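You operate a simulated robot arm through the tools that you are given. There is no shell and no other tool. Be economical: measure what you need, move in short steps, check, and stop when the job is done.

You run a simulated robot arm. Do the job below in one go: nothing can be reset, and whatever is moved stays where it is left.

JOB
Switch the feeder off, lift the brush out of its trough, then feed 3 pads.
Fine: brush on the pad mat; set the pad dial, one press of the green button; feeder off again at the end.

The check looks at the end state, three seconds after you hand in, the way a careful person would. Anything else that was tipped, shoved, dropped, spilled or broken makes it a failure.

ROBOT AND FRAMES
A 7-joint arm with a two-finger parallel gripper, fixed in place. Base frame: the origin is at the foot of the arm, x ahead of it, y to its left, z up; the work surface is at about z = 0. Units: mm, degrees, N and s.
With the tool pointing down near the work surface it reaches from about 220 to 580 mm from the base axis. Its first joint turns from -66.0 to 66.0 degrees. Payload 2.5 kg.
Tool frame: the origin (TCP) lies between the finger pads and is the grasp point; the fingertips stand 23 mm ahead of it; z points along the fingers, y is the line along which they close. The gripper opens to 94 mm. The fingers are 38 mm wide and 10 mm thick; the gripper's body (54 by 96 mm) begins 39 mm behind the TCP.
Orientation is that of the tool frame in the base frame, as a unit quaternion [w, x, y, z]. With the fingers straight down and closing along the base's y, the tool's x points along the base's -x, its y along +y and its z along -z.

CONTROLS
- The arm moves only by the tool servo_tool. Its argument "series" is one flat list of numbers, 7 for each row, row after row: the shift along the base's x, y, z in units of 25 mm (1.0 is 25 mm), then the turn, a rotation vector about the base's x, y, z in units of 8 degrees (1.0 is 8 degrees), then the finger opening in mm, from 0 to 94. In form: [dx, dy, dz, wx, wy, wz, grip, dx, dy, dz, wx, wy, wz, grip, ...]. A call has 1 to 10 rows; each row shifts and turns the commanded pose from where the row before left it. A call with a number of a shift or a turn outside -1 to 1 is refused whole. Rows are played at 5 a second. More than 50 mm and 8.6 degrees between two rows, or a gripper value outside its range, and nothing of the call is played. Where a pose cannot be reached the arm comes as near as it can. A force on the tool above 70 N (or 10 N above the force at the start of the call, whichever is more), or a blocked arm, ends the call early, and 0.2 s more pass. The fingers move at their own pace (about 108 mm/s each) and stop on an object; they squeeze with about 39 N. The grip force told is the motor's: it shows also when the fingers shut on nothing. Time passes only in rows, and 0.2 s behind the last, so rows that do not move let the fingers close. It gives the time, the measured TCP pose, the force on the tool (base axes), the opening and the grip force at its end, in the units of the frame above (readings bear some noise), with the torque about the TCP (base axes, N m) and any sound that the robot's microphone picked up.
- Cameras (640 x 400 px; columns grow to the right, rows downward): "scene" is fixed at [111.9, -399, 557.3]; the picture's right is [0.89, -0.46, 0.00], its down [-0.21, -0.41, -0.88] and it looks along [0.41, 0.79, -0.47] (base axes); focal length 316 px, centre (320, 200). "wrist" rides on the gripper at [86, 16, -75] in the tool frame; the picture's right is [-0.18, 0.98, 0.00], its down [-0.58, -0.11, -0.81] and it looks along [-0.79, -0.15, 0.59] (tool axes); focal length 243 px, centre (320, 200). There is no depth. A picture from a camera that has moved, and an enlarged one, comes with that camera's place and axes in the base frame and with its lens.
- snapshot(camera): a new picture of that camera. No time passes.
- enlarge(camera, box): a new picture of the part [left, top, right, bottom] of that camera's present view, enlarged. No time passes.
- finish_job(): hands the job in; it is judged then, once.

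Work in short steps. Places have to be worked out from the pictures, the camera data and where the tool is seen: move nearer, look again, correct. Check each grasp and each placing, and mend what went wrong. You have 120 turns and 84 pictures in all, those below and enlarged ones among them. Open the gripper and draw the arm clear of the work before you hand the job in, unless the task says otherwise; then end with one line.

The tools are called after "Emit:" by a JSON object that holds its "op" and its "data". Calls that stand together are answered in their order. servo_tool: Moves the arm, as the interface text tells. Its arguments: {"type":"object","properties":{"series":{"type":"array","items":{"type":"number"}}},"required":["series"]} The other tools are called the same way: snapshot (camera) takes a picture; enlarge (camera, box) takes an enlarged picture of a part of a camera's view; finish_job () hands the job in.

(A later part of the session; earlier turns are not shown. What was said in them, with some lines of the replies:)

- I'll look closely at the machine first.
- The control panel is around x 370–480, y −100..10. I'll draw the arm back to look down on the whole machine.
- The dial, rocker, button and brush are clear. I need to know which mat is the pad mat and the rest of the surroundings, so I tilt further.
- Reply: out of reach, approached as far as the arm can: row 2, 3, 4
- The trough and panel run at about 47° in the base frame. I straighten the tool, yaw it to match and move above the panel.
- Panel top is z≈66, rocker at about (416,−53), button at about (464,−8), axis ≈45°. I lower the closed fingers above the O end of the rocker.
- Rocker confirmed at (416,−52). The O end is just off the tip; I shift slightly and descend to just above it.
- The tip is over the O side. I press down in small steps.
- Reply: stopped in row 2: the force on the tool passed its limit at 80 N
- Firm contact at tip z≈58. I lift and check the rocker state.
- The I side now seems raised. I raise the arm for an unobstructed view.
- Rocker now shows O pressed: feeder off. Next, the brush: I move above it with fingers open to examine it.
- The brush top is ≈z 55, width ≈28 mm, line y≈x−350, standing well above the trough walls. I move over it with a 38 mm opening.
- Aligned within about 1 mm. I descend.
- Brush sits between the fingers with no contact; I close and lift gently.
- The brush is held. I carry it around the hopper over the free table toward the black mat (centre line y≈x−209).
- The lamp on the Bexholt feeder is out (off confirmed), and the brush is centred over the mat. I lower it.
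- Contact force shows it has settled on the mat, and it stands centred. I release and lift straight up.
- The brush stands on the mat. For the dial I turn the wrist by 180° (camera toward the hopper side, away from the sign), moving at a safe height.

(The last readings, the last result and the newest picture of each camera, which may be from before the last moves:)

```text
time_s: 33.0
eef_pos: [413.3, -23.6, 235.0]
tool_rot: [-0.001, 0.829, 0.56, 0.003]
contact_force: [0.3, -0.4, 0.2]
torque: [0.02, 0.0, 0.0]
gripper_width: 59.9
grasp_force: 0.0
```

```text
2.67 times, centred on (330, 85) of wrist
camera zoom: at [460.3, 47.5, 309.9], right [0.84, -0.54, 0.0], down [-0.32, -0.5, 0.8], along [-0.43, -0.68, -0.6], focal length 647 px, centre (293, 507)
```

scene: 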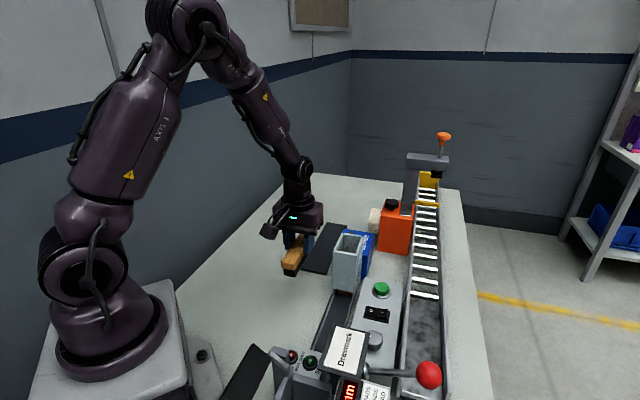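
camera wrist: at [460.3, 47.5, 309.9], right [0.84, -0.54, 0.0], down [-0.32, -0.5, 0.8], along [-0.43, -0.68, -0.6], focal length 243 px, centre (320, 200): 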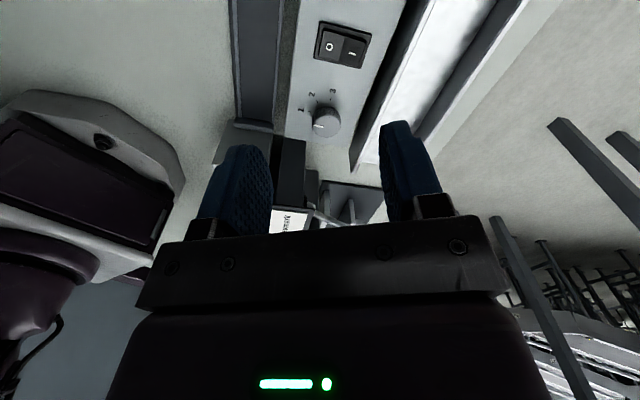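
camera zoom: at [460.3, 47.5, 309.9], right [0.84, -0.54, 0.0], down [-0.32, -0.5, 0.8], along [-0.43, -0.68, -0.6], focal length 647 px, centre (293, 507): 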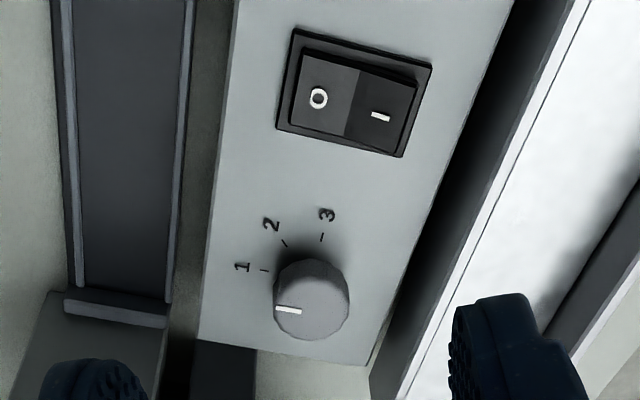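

The pointer is on 1 (135°); tick 3 is at 45°, so I need −90° about z. Knob centre ≈(376,−99.5), top ≈z 85. I position above it with room to turn.

Emit:
{"op": "servo_tool", "data": {"series": [-0.25, -0.505, -0.4, 0, 0, 0.92, 60, -0.25, -0.505, -0.4, 0, 0, 0.92, 60, -0.25, -0.505, -0.4, 0, 0, 0.92, 60, -0.25, -0.505, -0.4, 0, 0, 0.92, 60, -0.25, -0.505, -0.4, 0, 0, 0.92, 60, -0.25, -0.505, -0.4, 0, 0, 0.92, 60, 0, 0, 0, 0, 0, 0, 60]}}

Emit:
{"op": "snapshot", "data": {"camera": "wrist"}}

Emit:
{"op": "enlarge", "data": {"camera": "scene", "box": [280, 240, 460, 400]}}

```text
time_s: 34.6
eef_pos: [374.9, -99.7, 174.7]
tool_rot: [-0.002, 0.556, 0.831, 0.003]
contact_force: [-0.2, 0.2, -0.3]
torque: [0.02, -0.02, 0.0]
gripper_width: 59.8
grasp_force: 0.0
```

```text
39 pictures are left
camera wrist: at [357.7, -15.8, 249.9], right [0.98, 0.2, 0.0], down [0.12, -0.58, 0.8], along [0.16, -0.79, -0.6], focal length 243 px, centre (320, 200)
```

wrist: 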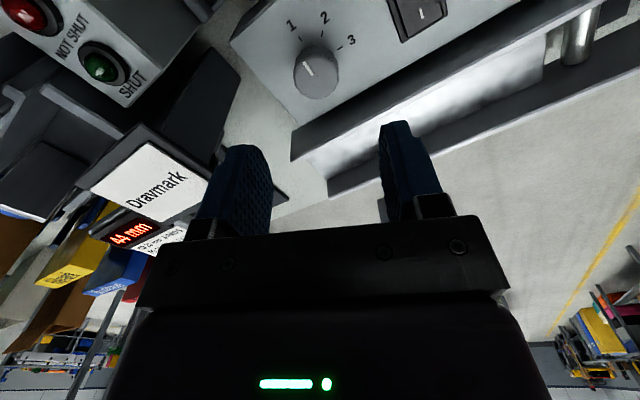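

```text
2.50 times, centred on (370, 320) of scene
camera zoom: at [111.9, -399.0, 557.3], right [0.89, -0.46, 0.0], down [-0.21, -0.41, -0.88], along [0.41, 0.79, -0.47], focal length 790 px, centre (195, -100)
```

zoom: 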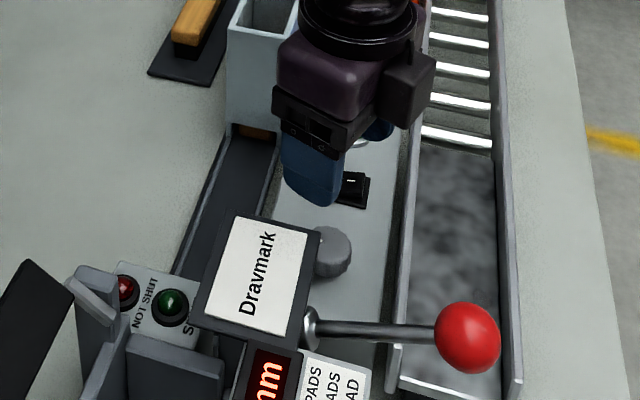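

Emit:
{"op": "enlarge", "data": {"camera": "scene", "box": [350, 200, 470, 340]}}

```text
2.86 times, centred on (410, 270) of scene
camera zoom: at [111.9, -399.0, 557.3], right [0.89, -0.46, 0.0], down [-0.21, -0.41, -0.88], along [0.41, 0.79, -0.47], focal length 902 px, centre (63, 0)
```

zoom: 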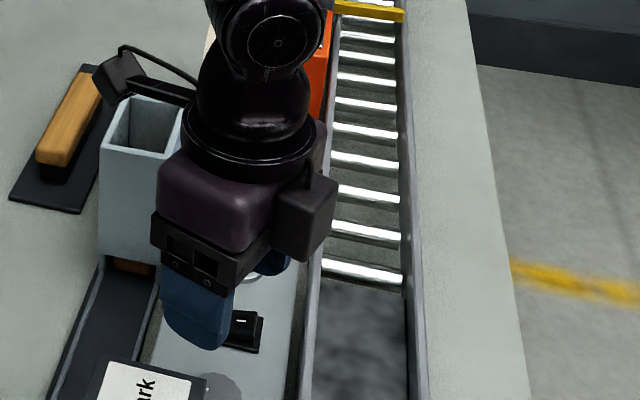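

A box on the back of the gripper and the camera both need to stay clear of the sign, so I'll turn the knob in two 45° bites, starting at yaw −30°. Rotating and lowering partway.

Emit:
{"op": "servo_tool", "data": {"series": [0, 0, 0, 0, 0, 0.95, 60, 0, 0, 0, 0, 0, 0.95, 60, 0, 0, 0, 0, 0, 0.95, 60, 0, 0, -0.5, 0, 0, 0.95, 60, 0, 0, -0.7, 0, 0, 0.95, 60, 0.04, 0, -0.7, 0, 0, 0, 60, 0, 0, -0.4, 0, 0, 0, 60]}}

Emit:
{"op": "snapshot", "data": {"camera": "wrist"}}

Emit:
{"op": "enlarge", "data": {"camera": "scene", "box": [300, 220, 460, 380]}}

```text
time_s: 36.2
eef_pos: [375.7, -99.7, 116.6]
tool_rot: [-0.004, 0.257, 0.967, 0.002]
contact_force: [0.0, -0.2, 0.2]
torque: [-0.01, 0.01, 0.02]
gripper_width: 59.9
grasp_force: 0.1
```

```text
36 pictures are left
camera wrist: at [309.8, -44.8, 192.2], right [0.65, 0.76, 0.0], down [0.45, -0.39, 0.8], along [0.61, -0.52, -0.6], focal length 243 px, centre (320, 200)
```

wrist: 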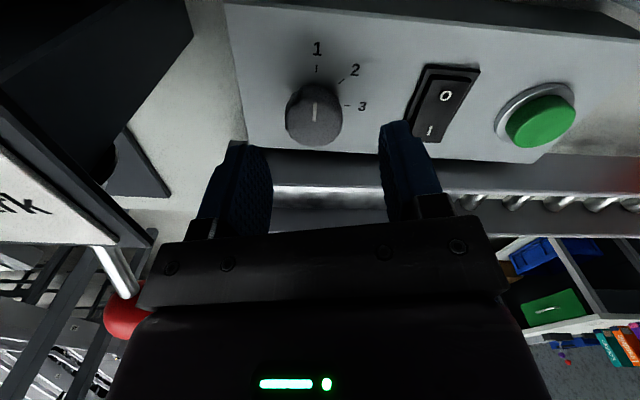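

```text
2.50 times, centred on (380, 300) of scene
camera zoom: at [111.9, -399.0, 557.3], right [0.89, -0.46, 0.0], down [-0.21, -0.41, -0.88], along [0.41, 0.79, -0.47], focal length 790 px, centre (170, -50)
```

zoom: 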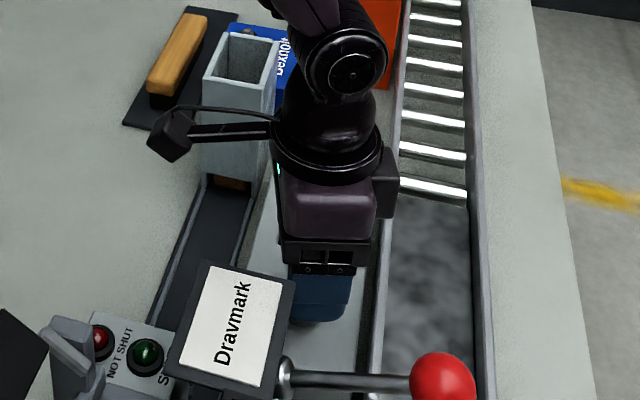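

Combined views put the panel at z≈52 and the knob centre at (373,−103). I correct and lower around the knob.

Emit:
{"op": "servo_tool", "data": {"series": [-0.1, -0.13, 0, 0, 0, 0, 50, 0, 0, -0.6, 0, 0, 0, 50, 0, 0, -0.5, 0, 0, 0, 50, 0, 0, -0.28, 0, 0, 0, 50, 0, 0, 0, 0, 0, 0, 50]}}

Emit:
{"op": "snapshot", "data": {"camera": "wrist"}}

```text
time_s: 37.4
eef_pos: [374.5, -103.3, 82.7]
tool_rot: [-0.002, 0.256, 0.967, 0.001]
contact_force: [-0.4, -0.1, 0.3]
torque: [0.01, 0.01, 0.01]
gripper_width: 50.0
grasp_force: 0.1
```

```text
34 pictures are left
camera wrist: at [307.2, -47.9, 158.0], right [0.65, 0.76, 0.0], down [0.45, -0.39, 0.8], along [0.61, -0.52, -0.6], focal length 243 px, centre (320, 200)
```

wrist: 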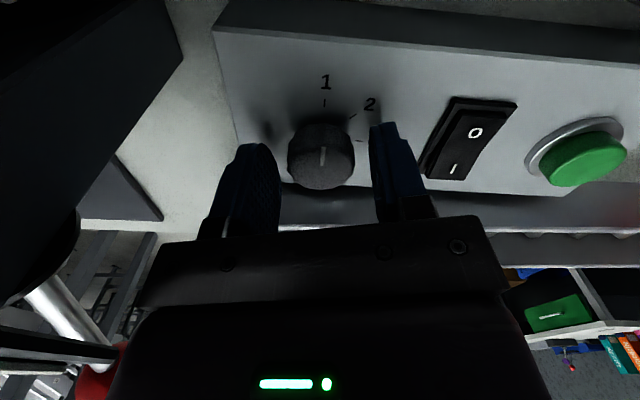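

Knob lies between the fingers. A slight correction, close, then turn −45°.

Emit:
{"op": "servo_tool", "data": {"series": [-0.08, 0.06, 0, 0, 0, 0, 50, 0, 0, 0, 0, 0, 0, 20, 0, 0, 0, 0, 0, 0, 20, 0, 0, 0, 0, 0, 0, 20]}}

```text
time_s: 38.4
eef_pos: [372.0, -102.3, 81.9]
tool_rot: [-0.003, 0.256, 0.967, 0.001]
contact_force: [2.5, 1.5, -4.4]
torque: [-0.1, -0.08, -0.08]
gripper_width: 32.7
grasp_force: 45.5
```

Emit:
{"op": "servo_tool", "data": {"series": [0, 0, 0, 0, 0, -0.94, 20, 0, 0, 0, 0, 0, -0.94, 20, 0, 0, 0, 0, 0, -0.94, 20, 0, 0, 0, 0, 0, -0.94, 20, 0, 0, 0, 0, 0, -0.94, 20, 0, 0, 0, 0, 0, -0.94, 20, 0, 0, 0, 0, 0, 0, 20]}}

Emit:
{"op": "snapshot", "data": {"camera": "wrist"}}

```text
time_s: 40.0
eef_pos: [372.1, -99.9, 82.7]
tool_rot: [-0.002, 0.608, 0.794, 0.003]
contact_force: [8.8, 10.1, -5.1]
torque: [0.32, 0.06, 0.04]
gripper_width: 32.6
grasp_force: 45.6
```

```text
33 pictures are left
camera wrist: at [365.8, -15.0, 158.2], right [1.0, 0.08, 0.0], down [0.05, -0.6, 0.8], along [0.06, -0.8, -0.6], focal length 243 px, centre (320, 200)
```

wrist: 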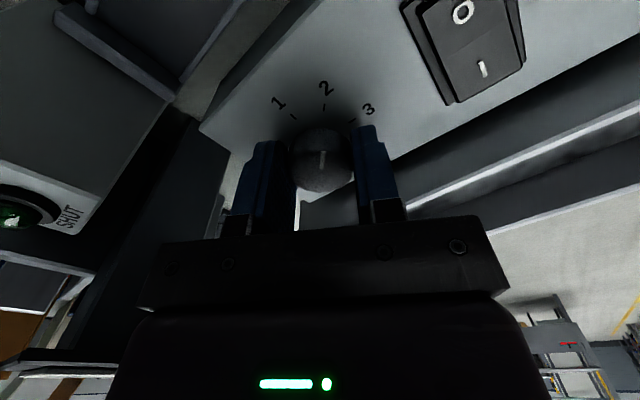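

Pointer is now on 2. I release, turn back +45°, and regrip.

Emit:
{"op": "servo_tool", "data": {"series": [0, 0, 0, 0, 0, 0, 50, 0, 0, 0, 0, 0, 0, 50, 0, 0, 0, 0, 0, 0.94, 50, 0, 0, 0, 0, 0, 0.94, 50, 0, 0, 0, 0, 0, 0.94, 50, 0, 0, 0, 0, 0, 0.94, 50, 0, 0, 0, 0, 0, 0.94, 50, 0, 0, 0, 0, 0, 0.94, 50, 0, 0, 0, 0, 0, 0, 50]}}

Emit:
{"op": "snapshot", "data": {"camera": "wrist"}}

```text
time_s: 42.0
eef_pos: [372.2, -101.8, 83.4]
tool_rot: [-0.003, 0.255, 0.967, 0.001]
contact_force: [0.4, -0.5, 0.0]
torque: [0.03, 0.01, 0.0]
gripper_width: 50.0
grasp_force: 0.0
```

```text
32 pictures are left
camera wrist: at [305.4, -46.7, 158.4], right [0.65, 0.76, 0.0], down [0.45, -0.39, 0.8], along [0.61, -0.52, -0.6], focal length 243 px, centre (320, 200)
```

wrist: 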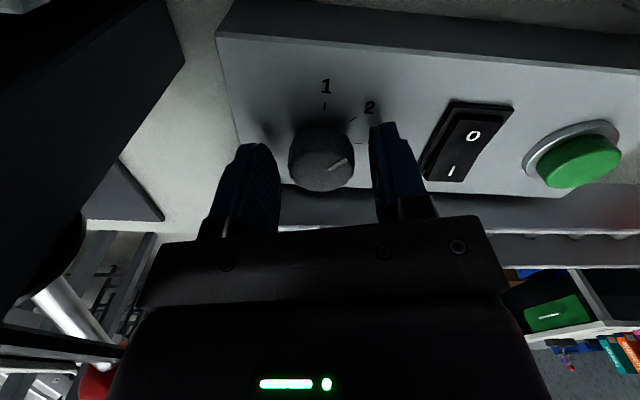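

Emit:
{"op": "servo_tool", "data": {"series": [0.02, 0.03, 0, 0, 0, 0, 20, 0, 0, 0, 0, 0, 0, 20, 0, 0, 0, 0, 0, 0, 20, 0, 0, 0, 0, 0, -0.94, 20, 0, 0, 0, 0, 0, -0.94, 20, 0, 0, 0, 0, 0, -0.94, 20, 0, 0, 0, 0, 0, -0.94, 20, 0, 0, 0, 0, 0, -0.94, 20, 0, 0, 0, 0, 0, -0.94, 20]}}

Emit:
{"op": "enlarge", "data": {"camera": "wrist", "box": [240, 60, 420, 220]}}

```text
time_s: 44.0
eef_pos: [372.2, -101.2, 83.1]
tool_rot: [-0.001, 0.608, 0.794, 0.003]
contact_force: [-3.1, -8.7, 9.9]
torque: [0.85, 0.5, 0.23]
gripper_width: 32.6
grasp_force: 45.1
```

```text
2.50 times, centred on (330, 140) of wrist
camera zoom: at [365.9, -15.1, 158.3], right [1.0, 0.08, 0.0], down [0.04, -0.59, 0.8], along [0.06, -0.8, -0.6], focal length 606 px, centre (295, 350)
```

zoom: 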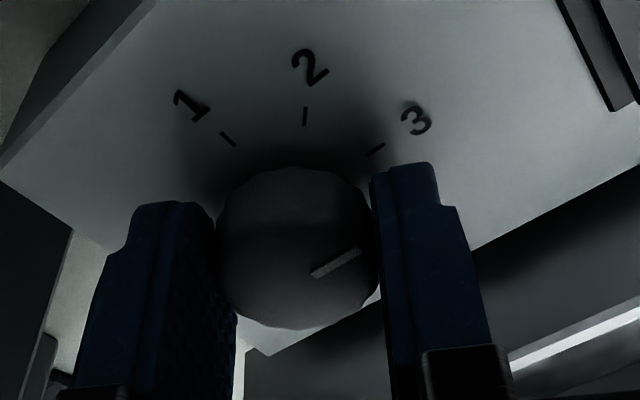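

Pointer lines up with 3. I release and lift to check.

Emit:
{"op": "servo_tool", "data": {"series": [0, 0, 0, 0, 0, 0, 50, 0, 0, 0, 0, 0, 0, 50, 0, 0, 0.8, 0, 0, 0, 50, 0, 0, 1, 0, 0, 0, 50, 0, 0, 1, 0, 0, 0, 50, 0.2, 0.2, 1, 0, 0, 0, 30, 0.4, 0.4, 0.6, 0, 0, 0, 0, 0.4, 0.4, 0, 0, 0, 0, 0]}}

Emit:
{"op": "snapshot", "data": {"camera": "wrist"}}

```text
time_s: 45.8
eef_pos: [398.3, -77.0, 193.8]
tool_rot: [-0.002, 0.607, 0.795, 0.003]
contact_force: [0.0, 0.6, -0.1]
torque: [-0.01, 0.0, 0.01]
gripper_width: 0.1
grasp_force: 38.8
```

```text
30 pictures are left
camera wrist: at [391.1, 10.1, 268.2], right [1.0, 0.08, 0.0], down [0.05, -0.59, 0.8], along [0.06, -0.8, -0.6], focal length 243 px, centre (320, 200)
```

wrist: 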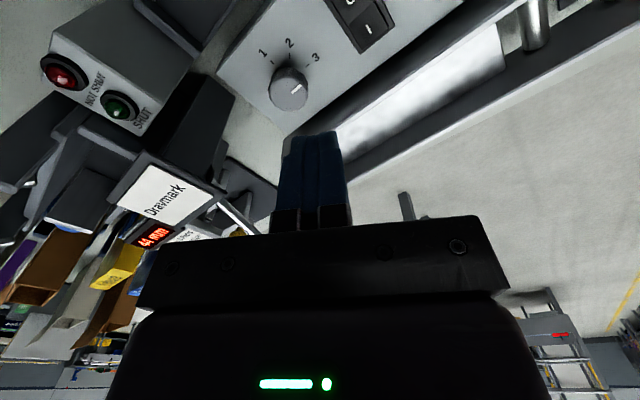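

Dial is on 3. Now I go to the I side of the rocker (≈(433,−58)) with the fingers closing across the panel.

Emit:
{"op": "servo_tool", "data": {"series": [0.18, 0.1, 0, 0, 0, -0.94, 0, 0.18, 0.1, 0, 0, 0, -0.94, 0, 0.18, 0.1, 0, 0, 0, -0.94, 0, 0.18, 0.1, 0, 0, 0, -0.94, 0, 0.18, 0.1, -0.4, 0, 0, -0.94, 0, 0.18, 0.1, -0.7, 0, 0, -0.94, 0, 0.18, 0.1, -0.7, 0, 0, -0.94, 0, 0.14, 0.06, -0.7, 0, 0, -0.94, 0, 0, 0, 0, 0, 0, 0, 0]}}

Emit:
{"op": "snapshot", "data": {"camera": "wrist"}}

Emit:
{"op": "enlarge", "data": {"camera": "scene", "box": [310, 220, 450, 350]}}

```text
time_s: 47.8
eef_pos: [433.1, -56.5, 131.1]
tool_rot: [0.001, 0.924, 0.382, 0.004]
contact_force: [-0.1, -0.5, 0.0]
torque: [0.02, -0.03, -0.02]
gripper_width: 0.0
grasp_force: 38.8
```

```text
29 pictures are left
camera wrist: at [504.5, -8.8, 205.5], right [0.56, -0.83, 0.0], down [-0.49, -0.34, 0.8], along [-0.66, -0.45, -0.6], focal length 243 px, centre (320, 200)
```

wrist: 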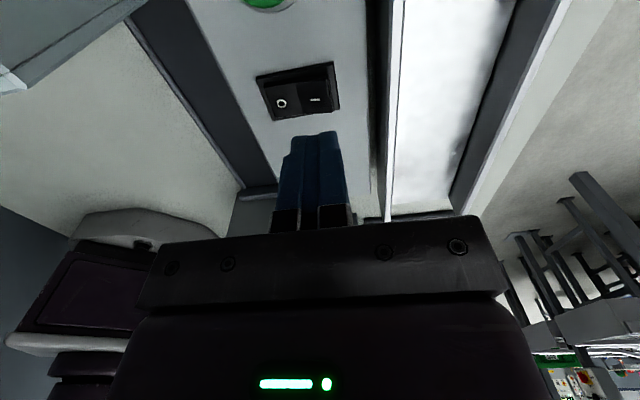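

```text
3.08 times, centred on (380, 285) of scene
camera zoom: at [111.9, -399.0, 557.3], right [0.89, -0.46, 0.0], down [-0.21, -0.41, -0.88], along [0.41, 0.79, -0.47], focal length 972 px, centre (135, -62)
```

zoom: 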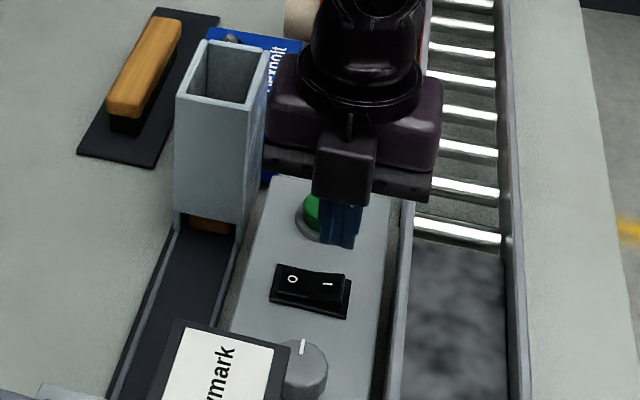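

Aligned to the I side. Descending and pressing.

Emit:
{"op": "servo_tool", "data": {"series": [0.05, -0.05, -0.7, 0, 0, 0, 0, 0, 0, -0.7, 0, 0, 0, 0, 0, 0, -0.24, 0, 0, 0, 0, 0, 0, -0.1, 0, 0, 0, 0, 0, 0, -0.1, 0, 0, 0, 0, 0, 0, -0.06, 0, 0, 0, 0, 0, 0, -0.06, 0, 0, 0, 0]}}

Emit:
{"op": "enlarge", "data": {"camera": "wrist", "box": [220, 0, 420, 200]}}

```text
time_s: 49.4
eef_pos: [433.2, -58.4, 81.7]
tool_rot: [-0.001, 0.924, 0.382, 0.003]
contact_force: [-3.5, 2.2, 10.0]
torque: [0.03, 0.2, 0.0]
gripper_width: 0.3
grasp_force: 38.4
```

```text
2.00 times, centred on (320, 100) of wrist
camera zoom: at [505.9, -9.9, 156.9], right [0.56, -0.83, 0.0], down [-0.49, -0.34, 0.8], along [-0.66, -0.45, -0.6], focal length 485 px, centre (320, 400)
```

zoom: 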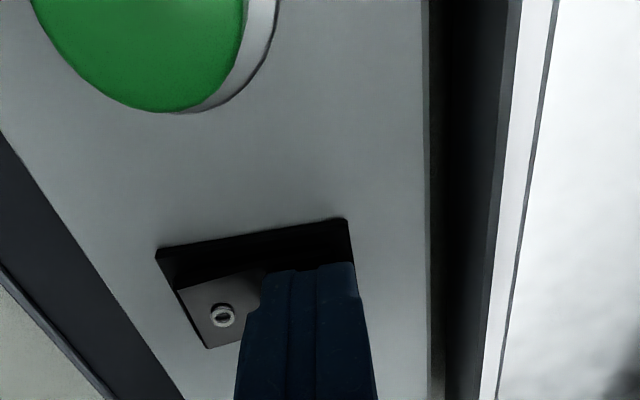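

Emit:
{"op": "servo_tool", "data": {"series": [0, 0, -0.06, 0, 0, 0, 0, 0, 0, -0.06, 0, 0, 0, 0, 0, 0, -0.06, 0, 0, 0, 0, 0, 0, 0, 0, 0, 0, 0]}}

```text
time_s: 50.1
eef_pos: [433.9, -57.2, 80.5]
tool_rot: [-0.002, 0.924, 0.383, 0.004]
contact_force: [-4.2, 0.1, 10.1]
torque: [-0.01, 0.25, -0.01]
gripper_width: 0.2
grasp_force: 38.9
stopped in row 3: the force on the tool passed its limit at 74 N (the readings are from after the stop); the commanded pose is now the measured one
```

Stopped at the rocker's end stop; I lift toward the button and check rocker and lamp.

Emit:
{"op": "servo_tool", "data": {"series": [0, 0, 0.8, 0, 0, 0, 0, 0, 0, 1, 0, 0, 0, 0, 0.6, 0.6, 0.8, 0, 0, 0, 0, 0.6, 0.6, 0, 0, 0, 0, 0]}}

Emit:
{"op": "snapshot", "data": {"camera": "wrist"}}

Emit:
{"op": "enlarge", "data": {"camera": "scene", "box": [310, 220, 450, 350]}}

```text
time_s: 51.1
eef_pos: [464.6, -27.5, 144.6]
tool_rot: [-0.002, 0.924, 0.382, 0.003]
contact_force: [-0.9, 0.8, 1.2]
torque: [-0.04, 0.03, -0.01]
gripper_width: 0.2
grasp_force: 38.9
```

```text
26 pictures are left
camera wrist: at [536.4, 20.1, 221.3], right [0.56, -0.83, 0.0], down [-0.49, -0.34, 0.8], along [-0.66, -0.45, -0.6], focal length 243 px, centre (320, 200)
```

wrist: 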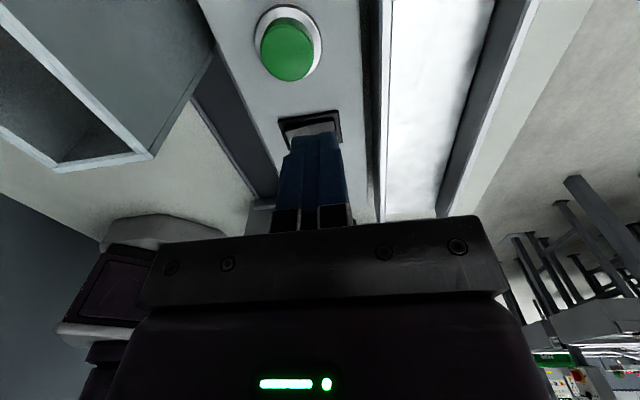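

```text
3.08 times, centred on (380, 285) of scene
camera zoom: at [111.9, -399.0, 557.3], right [0.89, -0.46, 0.0], down [-0.21, -0.41, -0.88], along [0.41, 0.79, -0.47], focal length 972 px, centre (135, -62)
```

zoom: 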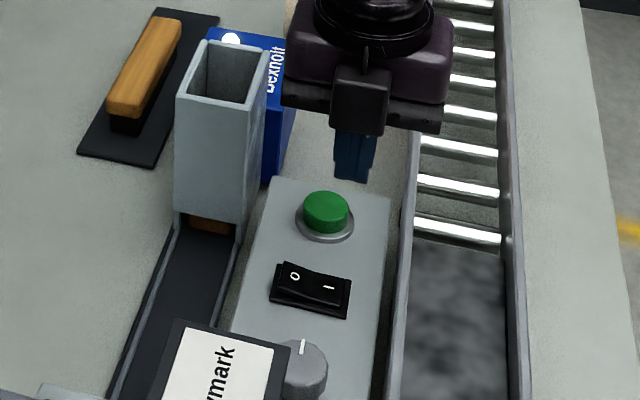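

Feeder is on (lamp lit). Button is at (474,0); the hopper is near, so I'll press with just the hopper-side finger, gripper offset to the conveyor side.

Emit:
{"op": "servo_tool", "data": {"series": [0.3, 0.2, 0, 0, 0, 0, 26, 0.3, 0.2, -0.4, 0, 0, 0, 26, 0.3, 0.2, -0.8, 0, 0, 0, 26, 0, 0, 0, 0, 0, 0, 26]}}

Emit:
{"op": "snapshot", "data": {"camera": "wrist"}}

Emit:
{"op": "enlarge", "data": {"camera": "scene", "box": [330, 210, 430, 310]}}

```text
time_s: 52.1
eef_pos: [487.6, -11.6, 114.4]
tool_rot: [-0.002, 0.924, 0.383, 0.004]
contact_force: [-0.3, 0.8, 0.0]
torque: [0.01, 0.01, -0.03]
gripper_width: 25.8
grasp_force: 0.0
```

```text
24 pictures are left
camera wrist: at [558.8, 35.1, 190.2], right [0.56, -0.83, 0.0], down [-0.49, -0.34, 0.8], along [-0.66, -0.45, -0.6], focal length 243 px, centre (320, 200)
```

wrist: 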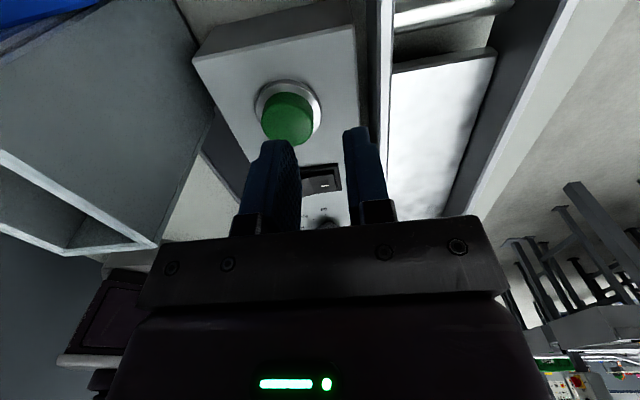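

```text
4.00 times, centred on (380, 260) of scene
camera zoom: at [111.9, -399.0, 557.3], right [0.89, -0.46, 0.0], down [-0.21, -0.41, -0.88], along [0.41, 0.79, -0.47], focal length 1264 px, centre (80, -40)
```

zoom: 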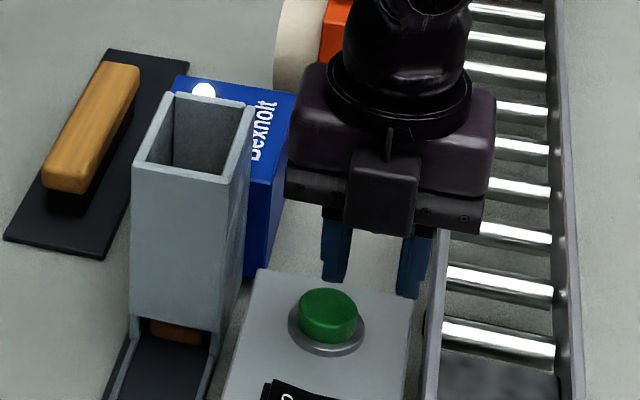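

The finger is over the button centre. I descend and press once, in small steps.

Emit:
{"op": "servo_tool", "data": {"series": [0, 0, -0.5, 0, 0, 0, 26, 0, 0, -0.1, 0, 0, 0, 26, 0, 0, 0, 0, 0, 0, 26]}}

```text
time_s: 52.9
eef_pos: [487.2, -12.6, 100.1]
tool_rot: [-0.002, 0.924, 0.383, 0.004]
contact_force: [-0.3, -0.2, -0.6]
torque: [-0.03, 0.02, 0.0]
gripper_width: 26.1
grasp_force: 0.0
```

Emit:
{"op": "servo_tool", "data": {"series": [0, 0, -0.1, 0, 0, 0, 26, 0, 0, -0.1, 0, 0, 0, 26, 0, 0, -0.08, 0, 0, 0, 26, 0, 0, 0, 0, 0, 0, 26]}}

```text
time_s: 53.9
eef_pos: [488.0, -13.9, 93.4]
tool_rot: [-0.002, 0.924, 0.383, 0.004]
contact_force: [-0.4, 0.6, -0.3]
torque: [0.0, 0.0, -0.03]
gripper_width: 26.0
grasp_force: 0.0
```

Emit:
{"op": "servo_tool", "data": {"series": [0, 0, -0.08, 0, 0, 0, 26, 0, 0, -0.08, 0, 0, 0, 26, 0, 0, 0, 0, 0, 0, 26]}}

Emit:
{"op": "enlarge", "data": {"camera": "scene", "box": [330, 210, 430, 310]}}

```text
time_s: 54.7
eef_pos: [486.7, -13.1, 89.2]
tool_rot: [-0.001, 0.924, 0.383, 0.004]
contact_force: [0.1, 0.7, -0.1]
torque: [0.01, 0.02, 0.03]
gripper_width: 26.3
grasp_force: 0.5
```

```text
4.00 times, centred on (380, 260) of scene
camera zoom: at [111.9, -399.0, 557.3], right [0.89, -0.46, 0.0], down [-0.21, -0.41, -0.88], along [0.41, 0.79, -0.47], focal length 1264 px, centre (80, -40)
```

zoom: 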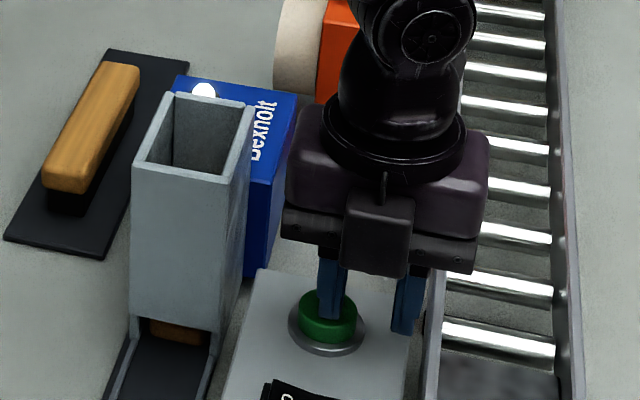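

Emit:
{"op": "servo_tool", "data": {"series": [0, 0, -0.06, 0, 0, 0, 26, 0, 0, -0.06, 0, 0, 0, 26, 0, 0, 0, 0, 0, 0, 26]}}

```text
time_s: 55.5
eef_pos: [486.9, -12.8, 86.6]
tool_rot: [-0.002, 0.924, 0.383, 0.004]
contact_force: [-0.3, 0.4, 3.2]
torque: [0.0, 0.04, 0.04]
gripper_width: 26.1
grasp_force: 0.3
```

Contact begins (3 N). I press on.

Emit:
{"op": "servo_tool", "data": {"series": [0, 0, -0.06, 0, 0, 0, 26, 0, 0, -0.06, 0, 0, 0, 26, 0, 0, 0, 0, 0, 0, 26]}}

Emit:
{"op": "enlarge", "data": {"camera": "scene", "box": [300, 210, 440, 350]}}

```text
time_s: 56.3
eef_pos: [486.3, -13.6, 83.6]
tool_rot: [-0.002, 0.924, 0.383, 0.005]
contact_force: [-1.9, -0.4, 2.8]
torque: [-0.05, 0.11, -0.01]
gripper_width: 26.2
grasp_force: 0.2
heard: click
```

```text
2.86 times, centred on (370, 280) of scene
camera zoom: at [111.9, -399.0, 557.4], right [0.89, -0.46, 0.0], down [-0.21, -0.41, -0.88], along [0.41, 0.79, -0.47], focal length 902 px, centre (177, -29)
```

zoom: 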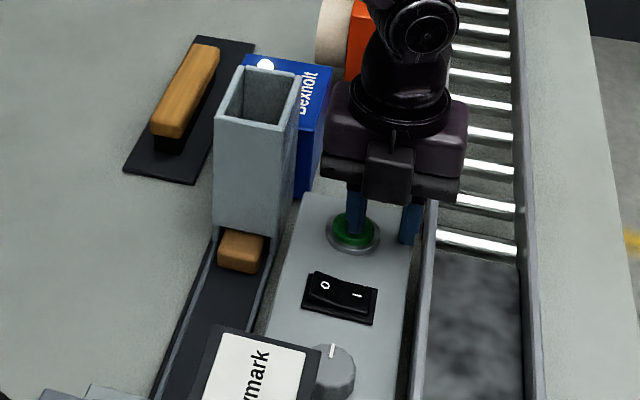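

Click heard and the first pad is coming out. I release the button by lifting straight up and wait.

Emit:
{"op": "servo_tool", "data": {"series": [0, 0, 0.5, 0, 0, 0, 26, 0, 0, 0.8, 0, 0, 0, 26, 0, 0, 0.8, 0, 0, 0, 26, 0, 0, 0, 0, 0, 0, 26, 0, 0, 0, 0, 0, 0, 26, 0, 0, 0, 0, 0, 0, 26]}}

Emit:
{"op": "enlarge", "data": {"camera": "scene", "box": [270, 210, 440, 380]}}

```text
time_s: 57.7
eef_pos: [486.8, -12.2, 137.1]
tool_rot: [-0.001, 0.924, 0.383, 0.004]
contact_force: [0.5, -0.2, 0.3]
torque: [0.01, 0.01, -0.04]
gripper_width: 26.2
grasp_force: 0.1
```

```text
2.35 times, centred on (355, 295) of scene
camera zoom: at [111.9, -399.0, 557.3], right [0.89, -0.46, 0.0], down [-0.21, -0.41, -0.88], along [0.41, 0.79, -0.47], focal length 743 px, centre (238, -24)
```

zoom: 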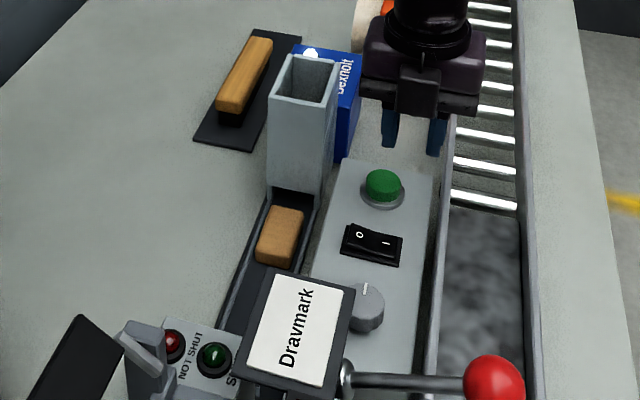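

One pad out so far; I wait while moving over to the rocker's O side at height.

Emit:
{"op": "servo_tool", "data": {"series": [-0.5, -0.2, 0, 0, 0, 0, 0, -0.5, -0.2, 0, 0, 0, 0, 0, -0.5, -0.2, 0, 0, 0, 0, 0, -0.5, -0.2, 0, 0, 0, 0, 0, -0.5, -0.1, 0, 0, 0, 0, 0, -0.46, -0.1, 0, 0, 0, 0, 0, 0, 0, 0, 0, 0, 0, 0, 0, 0, 0, 0, 0, 0, 0, 0, 0, 0, 0, 0, 0, 0, 0, 0, 0, 0, 0, 0, 0]}}

Emit:
{"op": "enlarge", "data": {"camera": "scene", "box": [270, 210, 440, 380]}}

```text
time_s: 59.9
eef_pos: [412.7, -37.8, 136.1]
tool_rot: [-0.002, 0.924, 0.383, 0.004]
contact_force: [0.8, -0.3, 0.8]
torque: [0.0, 0.02, -0.01]
gripper_width: 0.0
grasp_force: 38.6
```

```text
2.35 times, centred on (355, 295) of scene
camera zoom: at [111.9, -399.0, 557.3], right [0.89, -0.46, 0.0], down [-0.21, -0.41, -0.88], along [0.41, 0.79, -0.47], focal length 743 px, centre (238, -24)
```

zoom: 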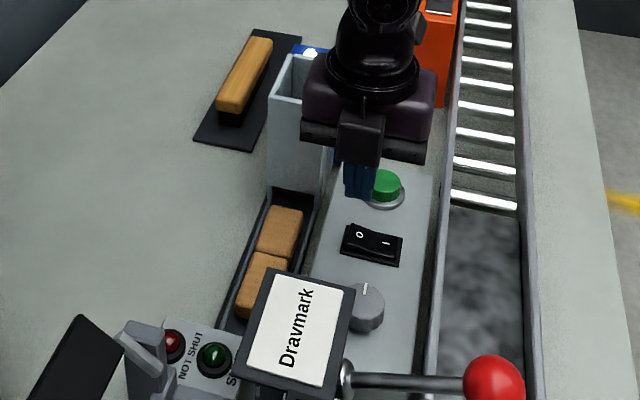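

Two pads out. Waiting for the third.

Emit:
{"op": "servo_tool", "data": {"series": [0, 0, 0, 0, 0, 0, 0, 0, 0, 0, 0, 0, 0, 0, 0, 0, 0, 0, 0, 0, 0, 0, 0, 0, 0, 0, 0, 0, 0, 0, 0, 0, 0, 0, 0, 0, 0, 0, 0, 0, 0, 0, 0, 0, 0, 0, 0, 0, 0, 0, 0, 0, 0, 0, 0, 0, 0, 0, 0, 0, 0, 0, 0, 0, 0, 0, 0, 0, 0, 0]}}

Emit:
{"op": "enlarge", "data": {"camera": "scene", "box": [270, 210, 440, 380]}}

```text
time_s: 62.1
eef_pos: [413.2, -38.1, 134.3]
tool_rot: [-0.002, 0.924, 0.382, 0.004]
contact_force: [0.7, 0.1, 0.0]
torque: [-0.04, 0.02, -0.02]
gripper_width: 0.0
grasp_force: 38.8
```

```text
2.35 times, centred on (355, 295) of scene
camera zoom: at [111.9, -399.0, 557.3], right [0.89, -0.46, 0.0], down [-0.21, -0.41, -0.88], along [0.41, 0.79, -0.47], focal length 743 px, centre (238, -24)
```

zoom: 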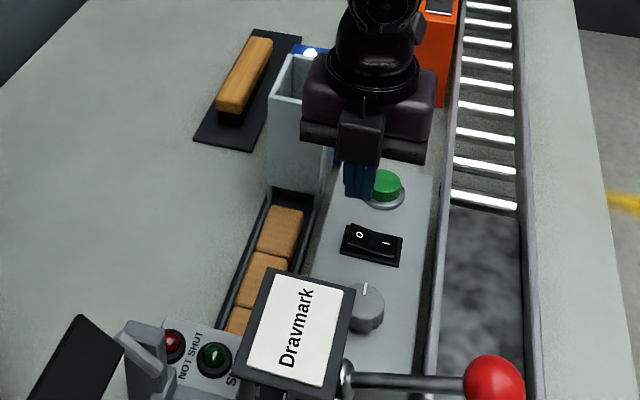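

Three pads are in the trough and the line has stopped moving. I press O to switch the feeder off.

Emit:
{"op": "servo_tool", "data": {"series": [0, 0, 0, 0, 0, 0, 0, 0, 0, 0, 0, 0, 0, 0, 0, 0, -0.8, 0, 0, 0, 0, 0, 0, -0.7, 0, 0, 0, 0, 0, 0, -0.24, 0, 0, 0, 0, 0, 0, -0.1, 0, 0, 0, 0, 0, 0, -0.1, 0, 0, 0, 0, 0, 0, -0.06, 0, 0, 0, 0, 0, 0, -0.06, 0, 0, 0, 0]}}

Emit:
{"op": "enlarge", "data": {"camera": "scene", "box": [270, 210, 440, 380]}}

```text
time_s: 64.1
eef_pos: [412.7, -38.3, 85.1]
tool_rot: [-0.001, 0.924, 0.383, 0.004]
contact_force: [0.8, 0.2, -0.2]
torque: [0.0, 0.01, 0.0]
gripper_width: 0.0
grasp_force: 39.2
```

```text
2.35 times, centred on (355, 295) of scene
camera zoom: at [111.9, -399.0, 557.3], right [0.89, -0.46, 0.0], down [-0.21, -0.41, -0.88], along [0.41, 0.79, -0.47], focal length 743 px, centre (238, -24)
```

zoom: 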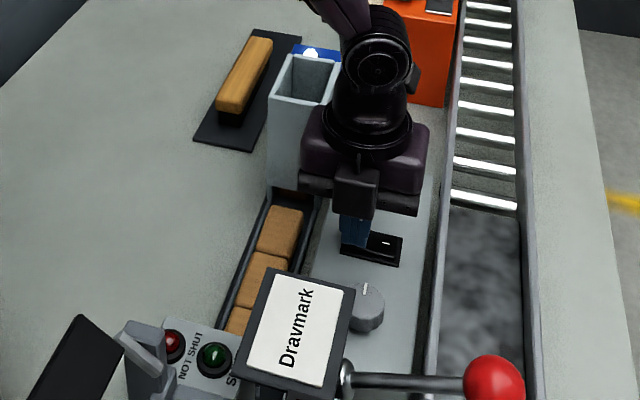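

Emit:
{"op": "servo_tool", "data": {"series": [0, 0, -0.06, 0, 0, 0, 0, 0, 0, -0.06, 0, 0, 0, 0, 0, 0, -0.06, 0, 0, 0, 0, 0, 0, -0.06, 0, 0, 0, 0]}}

```text
time_s: 65.1
eef_pos: [413.5, -37.6, 81.5]
tool_rot: [-0.002, 0.924, 0.383, 0.005]
contact_force: [-24.6, 4.8, 57.7]
torque: [-0.63, 0.57, -0.35]
gripper_width: 0.0
grasp_force: 38.8
```

Emit:
{"op": "servo_tool", "data": {"series": [0, 0, -0.05, 0, 0, 0, 0, 0, 0, -0.04, 0, 0, 0, 0]}}

Emit:
{"op": "servo_tool", "data": {"series": [0, 0, 0.8, 0, 0, 0, 0, 0, 0, 1, 0, 0, 0, 0, 0, 0, 1, 0, 0, 0, 0, 0, 0, 1, 0, 0, 0, 20]}}

Emit:
{"op": "enlarge", "data": {"camera": "scene", "box": [270, 210, 440, 380]}}

```text
time_s: 65.5
eef_pos: [413.4, -39.1, 82.2]
tool_rot: [-0.002, 0.924, 0.383, 0.004]
contact_force: [-5.8, 2.1, 14.6]
torque: [-0.12, 0.14, -0.07]
gripper_width: 0.0
grasp_force: 38.7
stopped in row 1: the force on the tool passed its limit at 75 N (the readings are from after the stop); the commanded pose is now the measured one
```

```text
time_s: 66.5
eef_pos: [413.6, -38.5, 176.6]
tool_rot: [-0.003, 0.924, 0.382, 0.004]
contact_force: [0.5, -0.6, 0.3]
torque: [0.01, 0.01, 0.02]
gripper_width: 19.9
grasp_force: 0.0
```

```text
2.35 times, centred on (355, 295) of scene
camera zoom: at [111.9, -399.0, 557.3], right [0.89, -0.46, 0.0], down [-0.21, -0.41, -0.88], along [0.41, 0.79, -0.47], focal length 743 px, centre (238, -24)
```

zoom: 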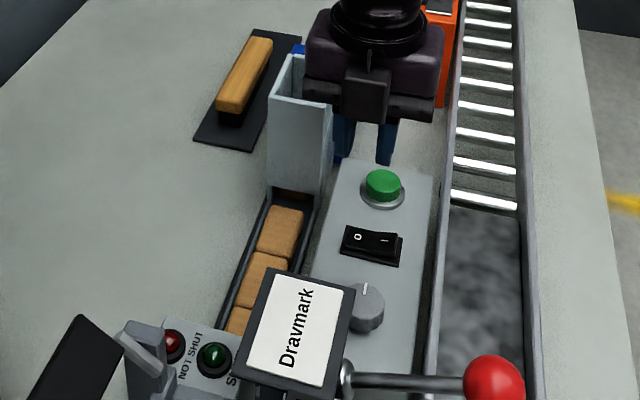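

The rocker looks flipped to O. I draw the arm up and clear, open the gripper, and verify lamp, rocker and pads.

Emit:
{"op": "servo_tool", "data": {"series": [-0.3, 0.2, 1, 0, 0, 0, 60, -0.3, 0.2, 1, 0, 0, 0, 94, -0.3, 0.2, 1, 0, 0, 0, 94, -0.3, 0.3, 1, 0, 0, 0, 94, -0.3, 0.3, 0.8, 0, 0, 0, 94, -0.3, 0.3, 0, 0, 0, 0, 94]}}

Emit:
{"op": "snapshot", "data": {"camera": "scene"}}

Emit:
{"op": "enlarge", "data": {"camera": "scene", "box": [290, 200, 420, 340]}}

Emit:
{"op": "snapshot", "data": {"camera": "wrist"}}

```text
time_s: 67.9
eef_pos: [368.7, -1.4, 295.1]
tool_rot: [-0.002, 0.924, 0.382, 0.004]
contact_force: [0.1, 0.9, 0.5]
torque: [0.02, -0.01, -0.02]
gripper_width: 94.0
grasp_force: 0.0
```

```text
15 pictures are left
```

scene: 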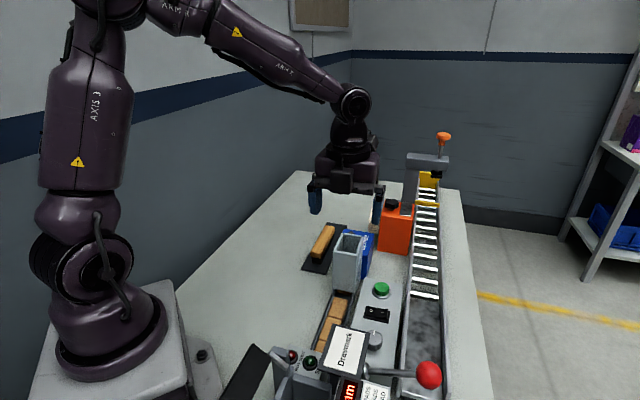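

```text
2.86 times, centred on (355, 270) of scene
camera zoom: at [111.9, -399.0, 557.3], right [0.89, -0.46, 0.0], down [-0.21, -0.41, -0.88], along [0.41, 0.79, -0.47], focal length 902 px, centre (220, 0)
```

zoom: 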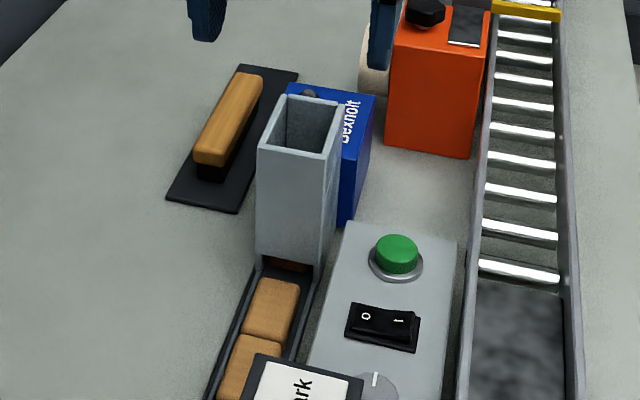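

```text
13 pictures are left
camera wrist: at [439.8, 46.2, 371.5], right [0.56, -0.83, 0.0], down [-0.49, -0.34, 0.8], along [-0.66, -0.45, -0.6], focal length 243 px, centre (320, 200)
```

wrist: 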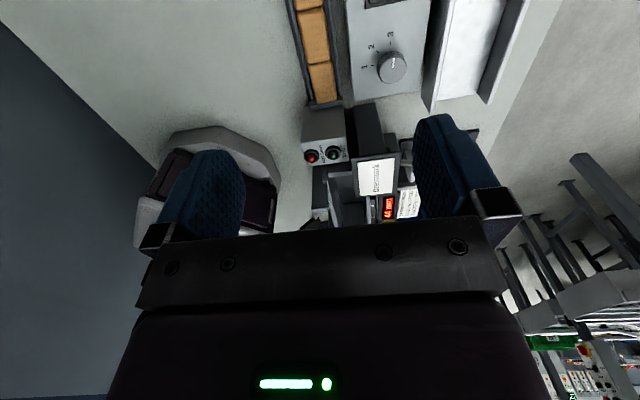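

The lamp is out, the rocker is at O, the dial is on 3, three pads lie in the trough, and the brush is on the mat. The gripper is open and the arm is clear, so I hand in.

Emit:
{"op": "finish_job", "data": {}}

```text
The job is handed in.
```

The job is done and handed in: the brush is on the pad mat, three pads were fed with the dial on 3 and one press of the green button, and the feeder is off again.
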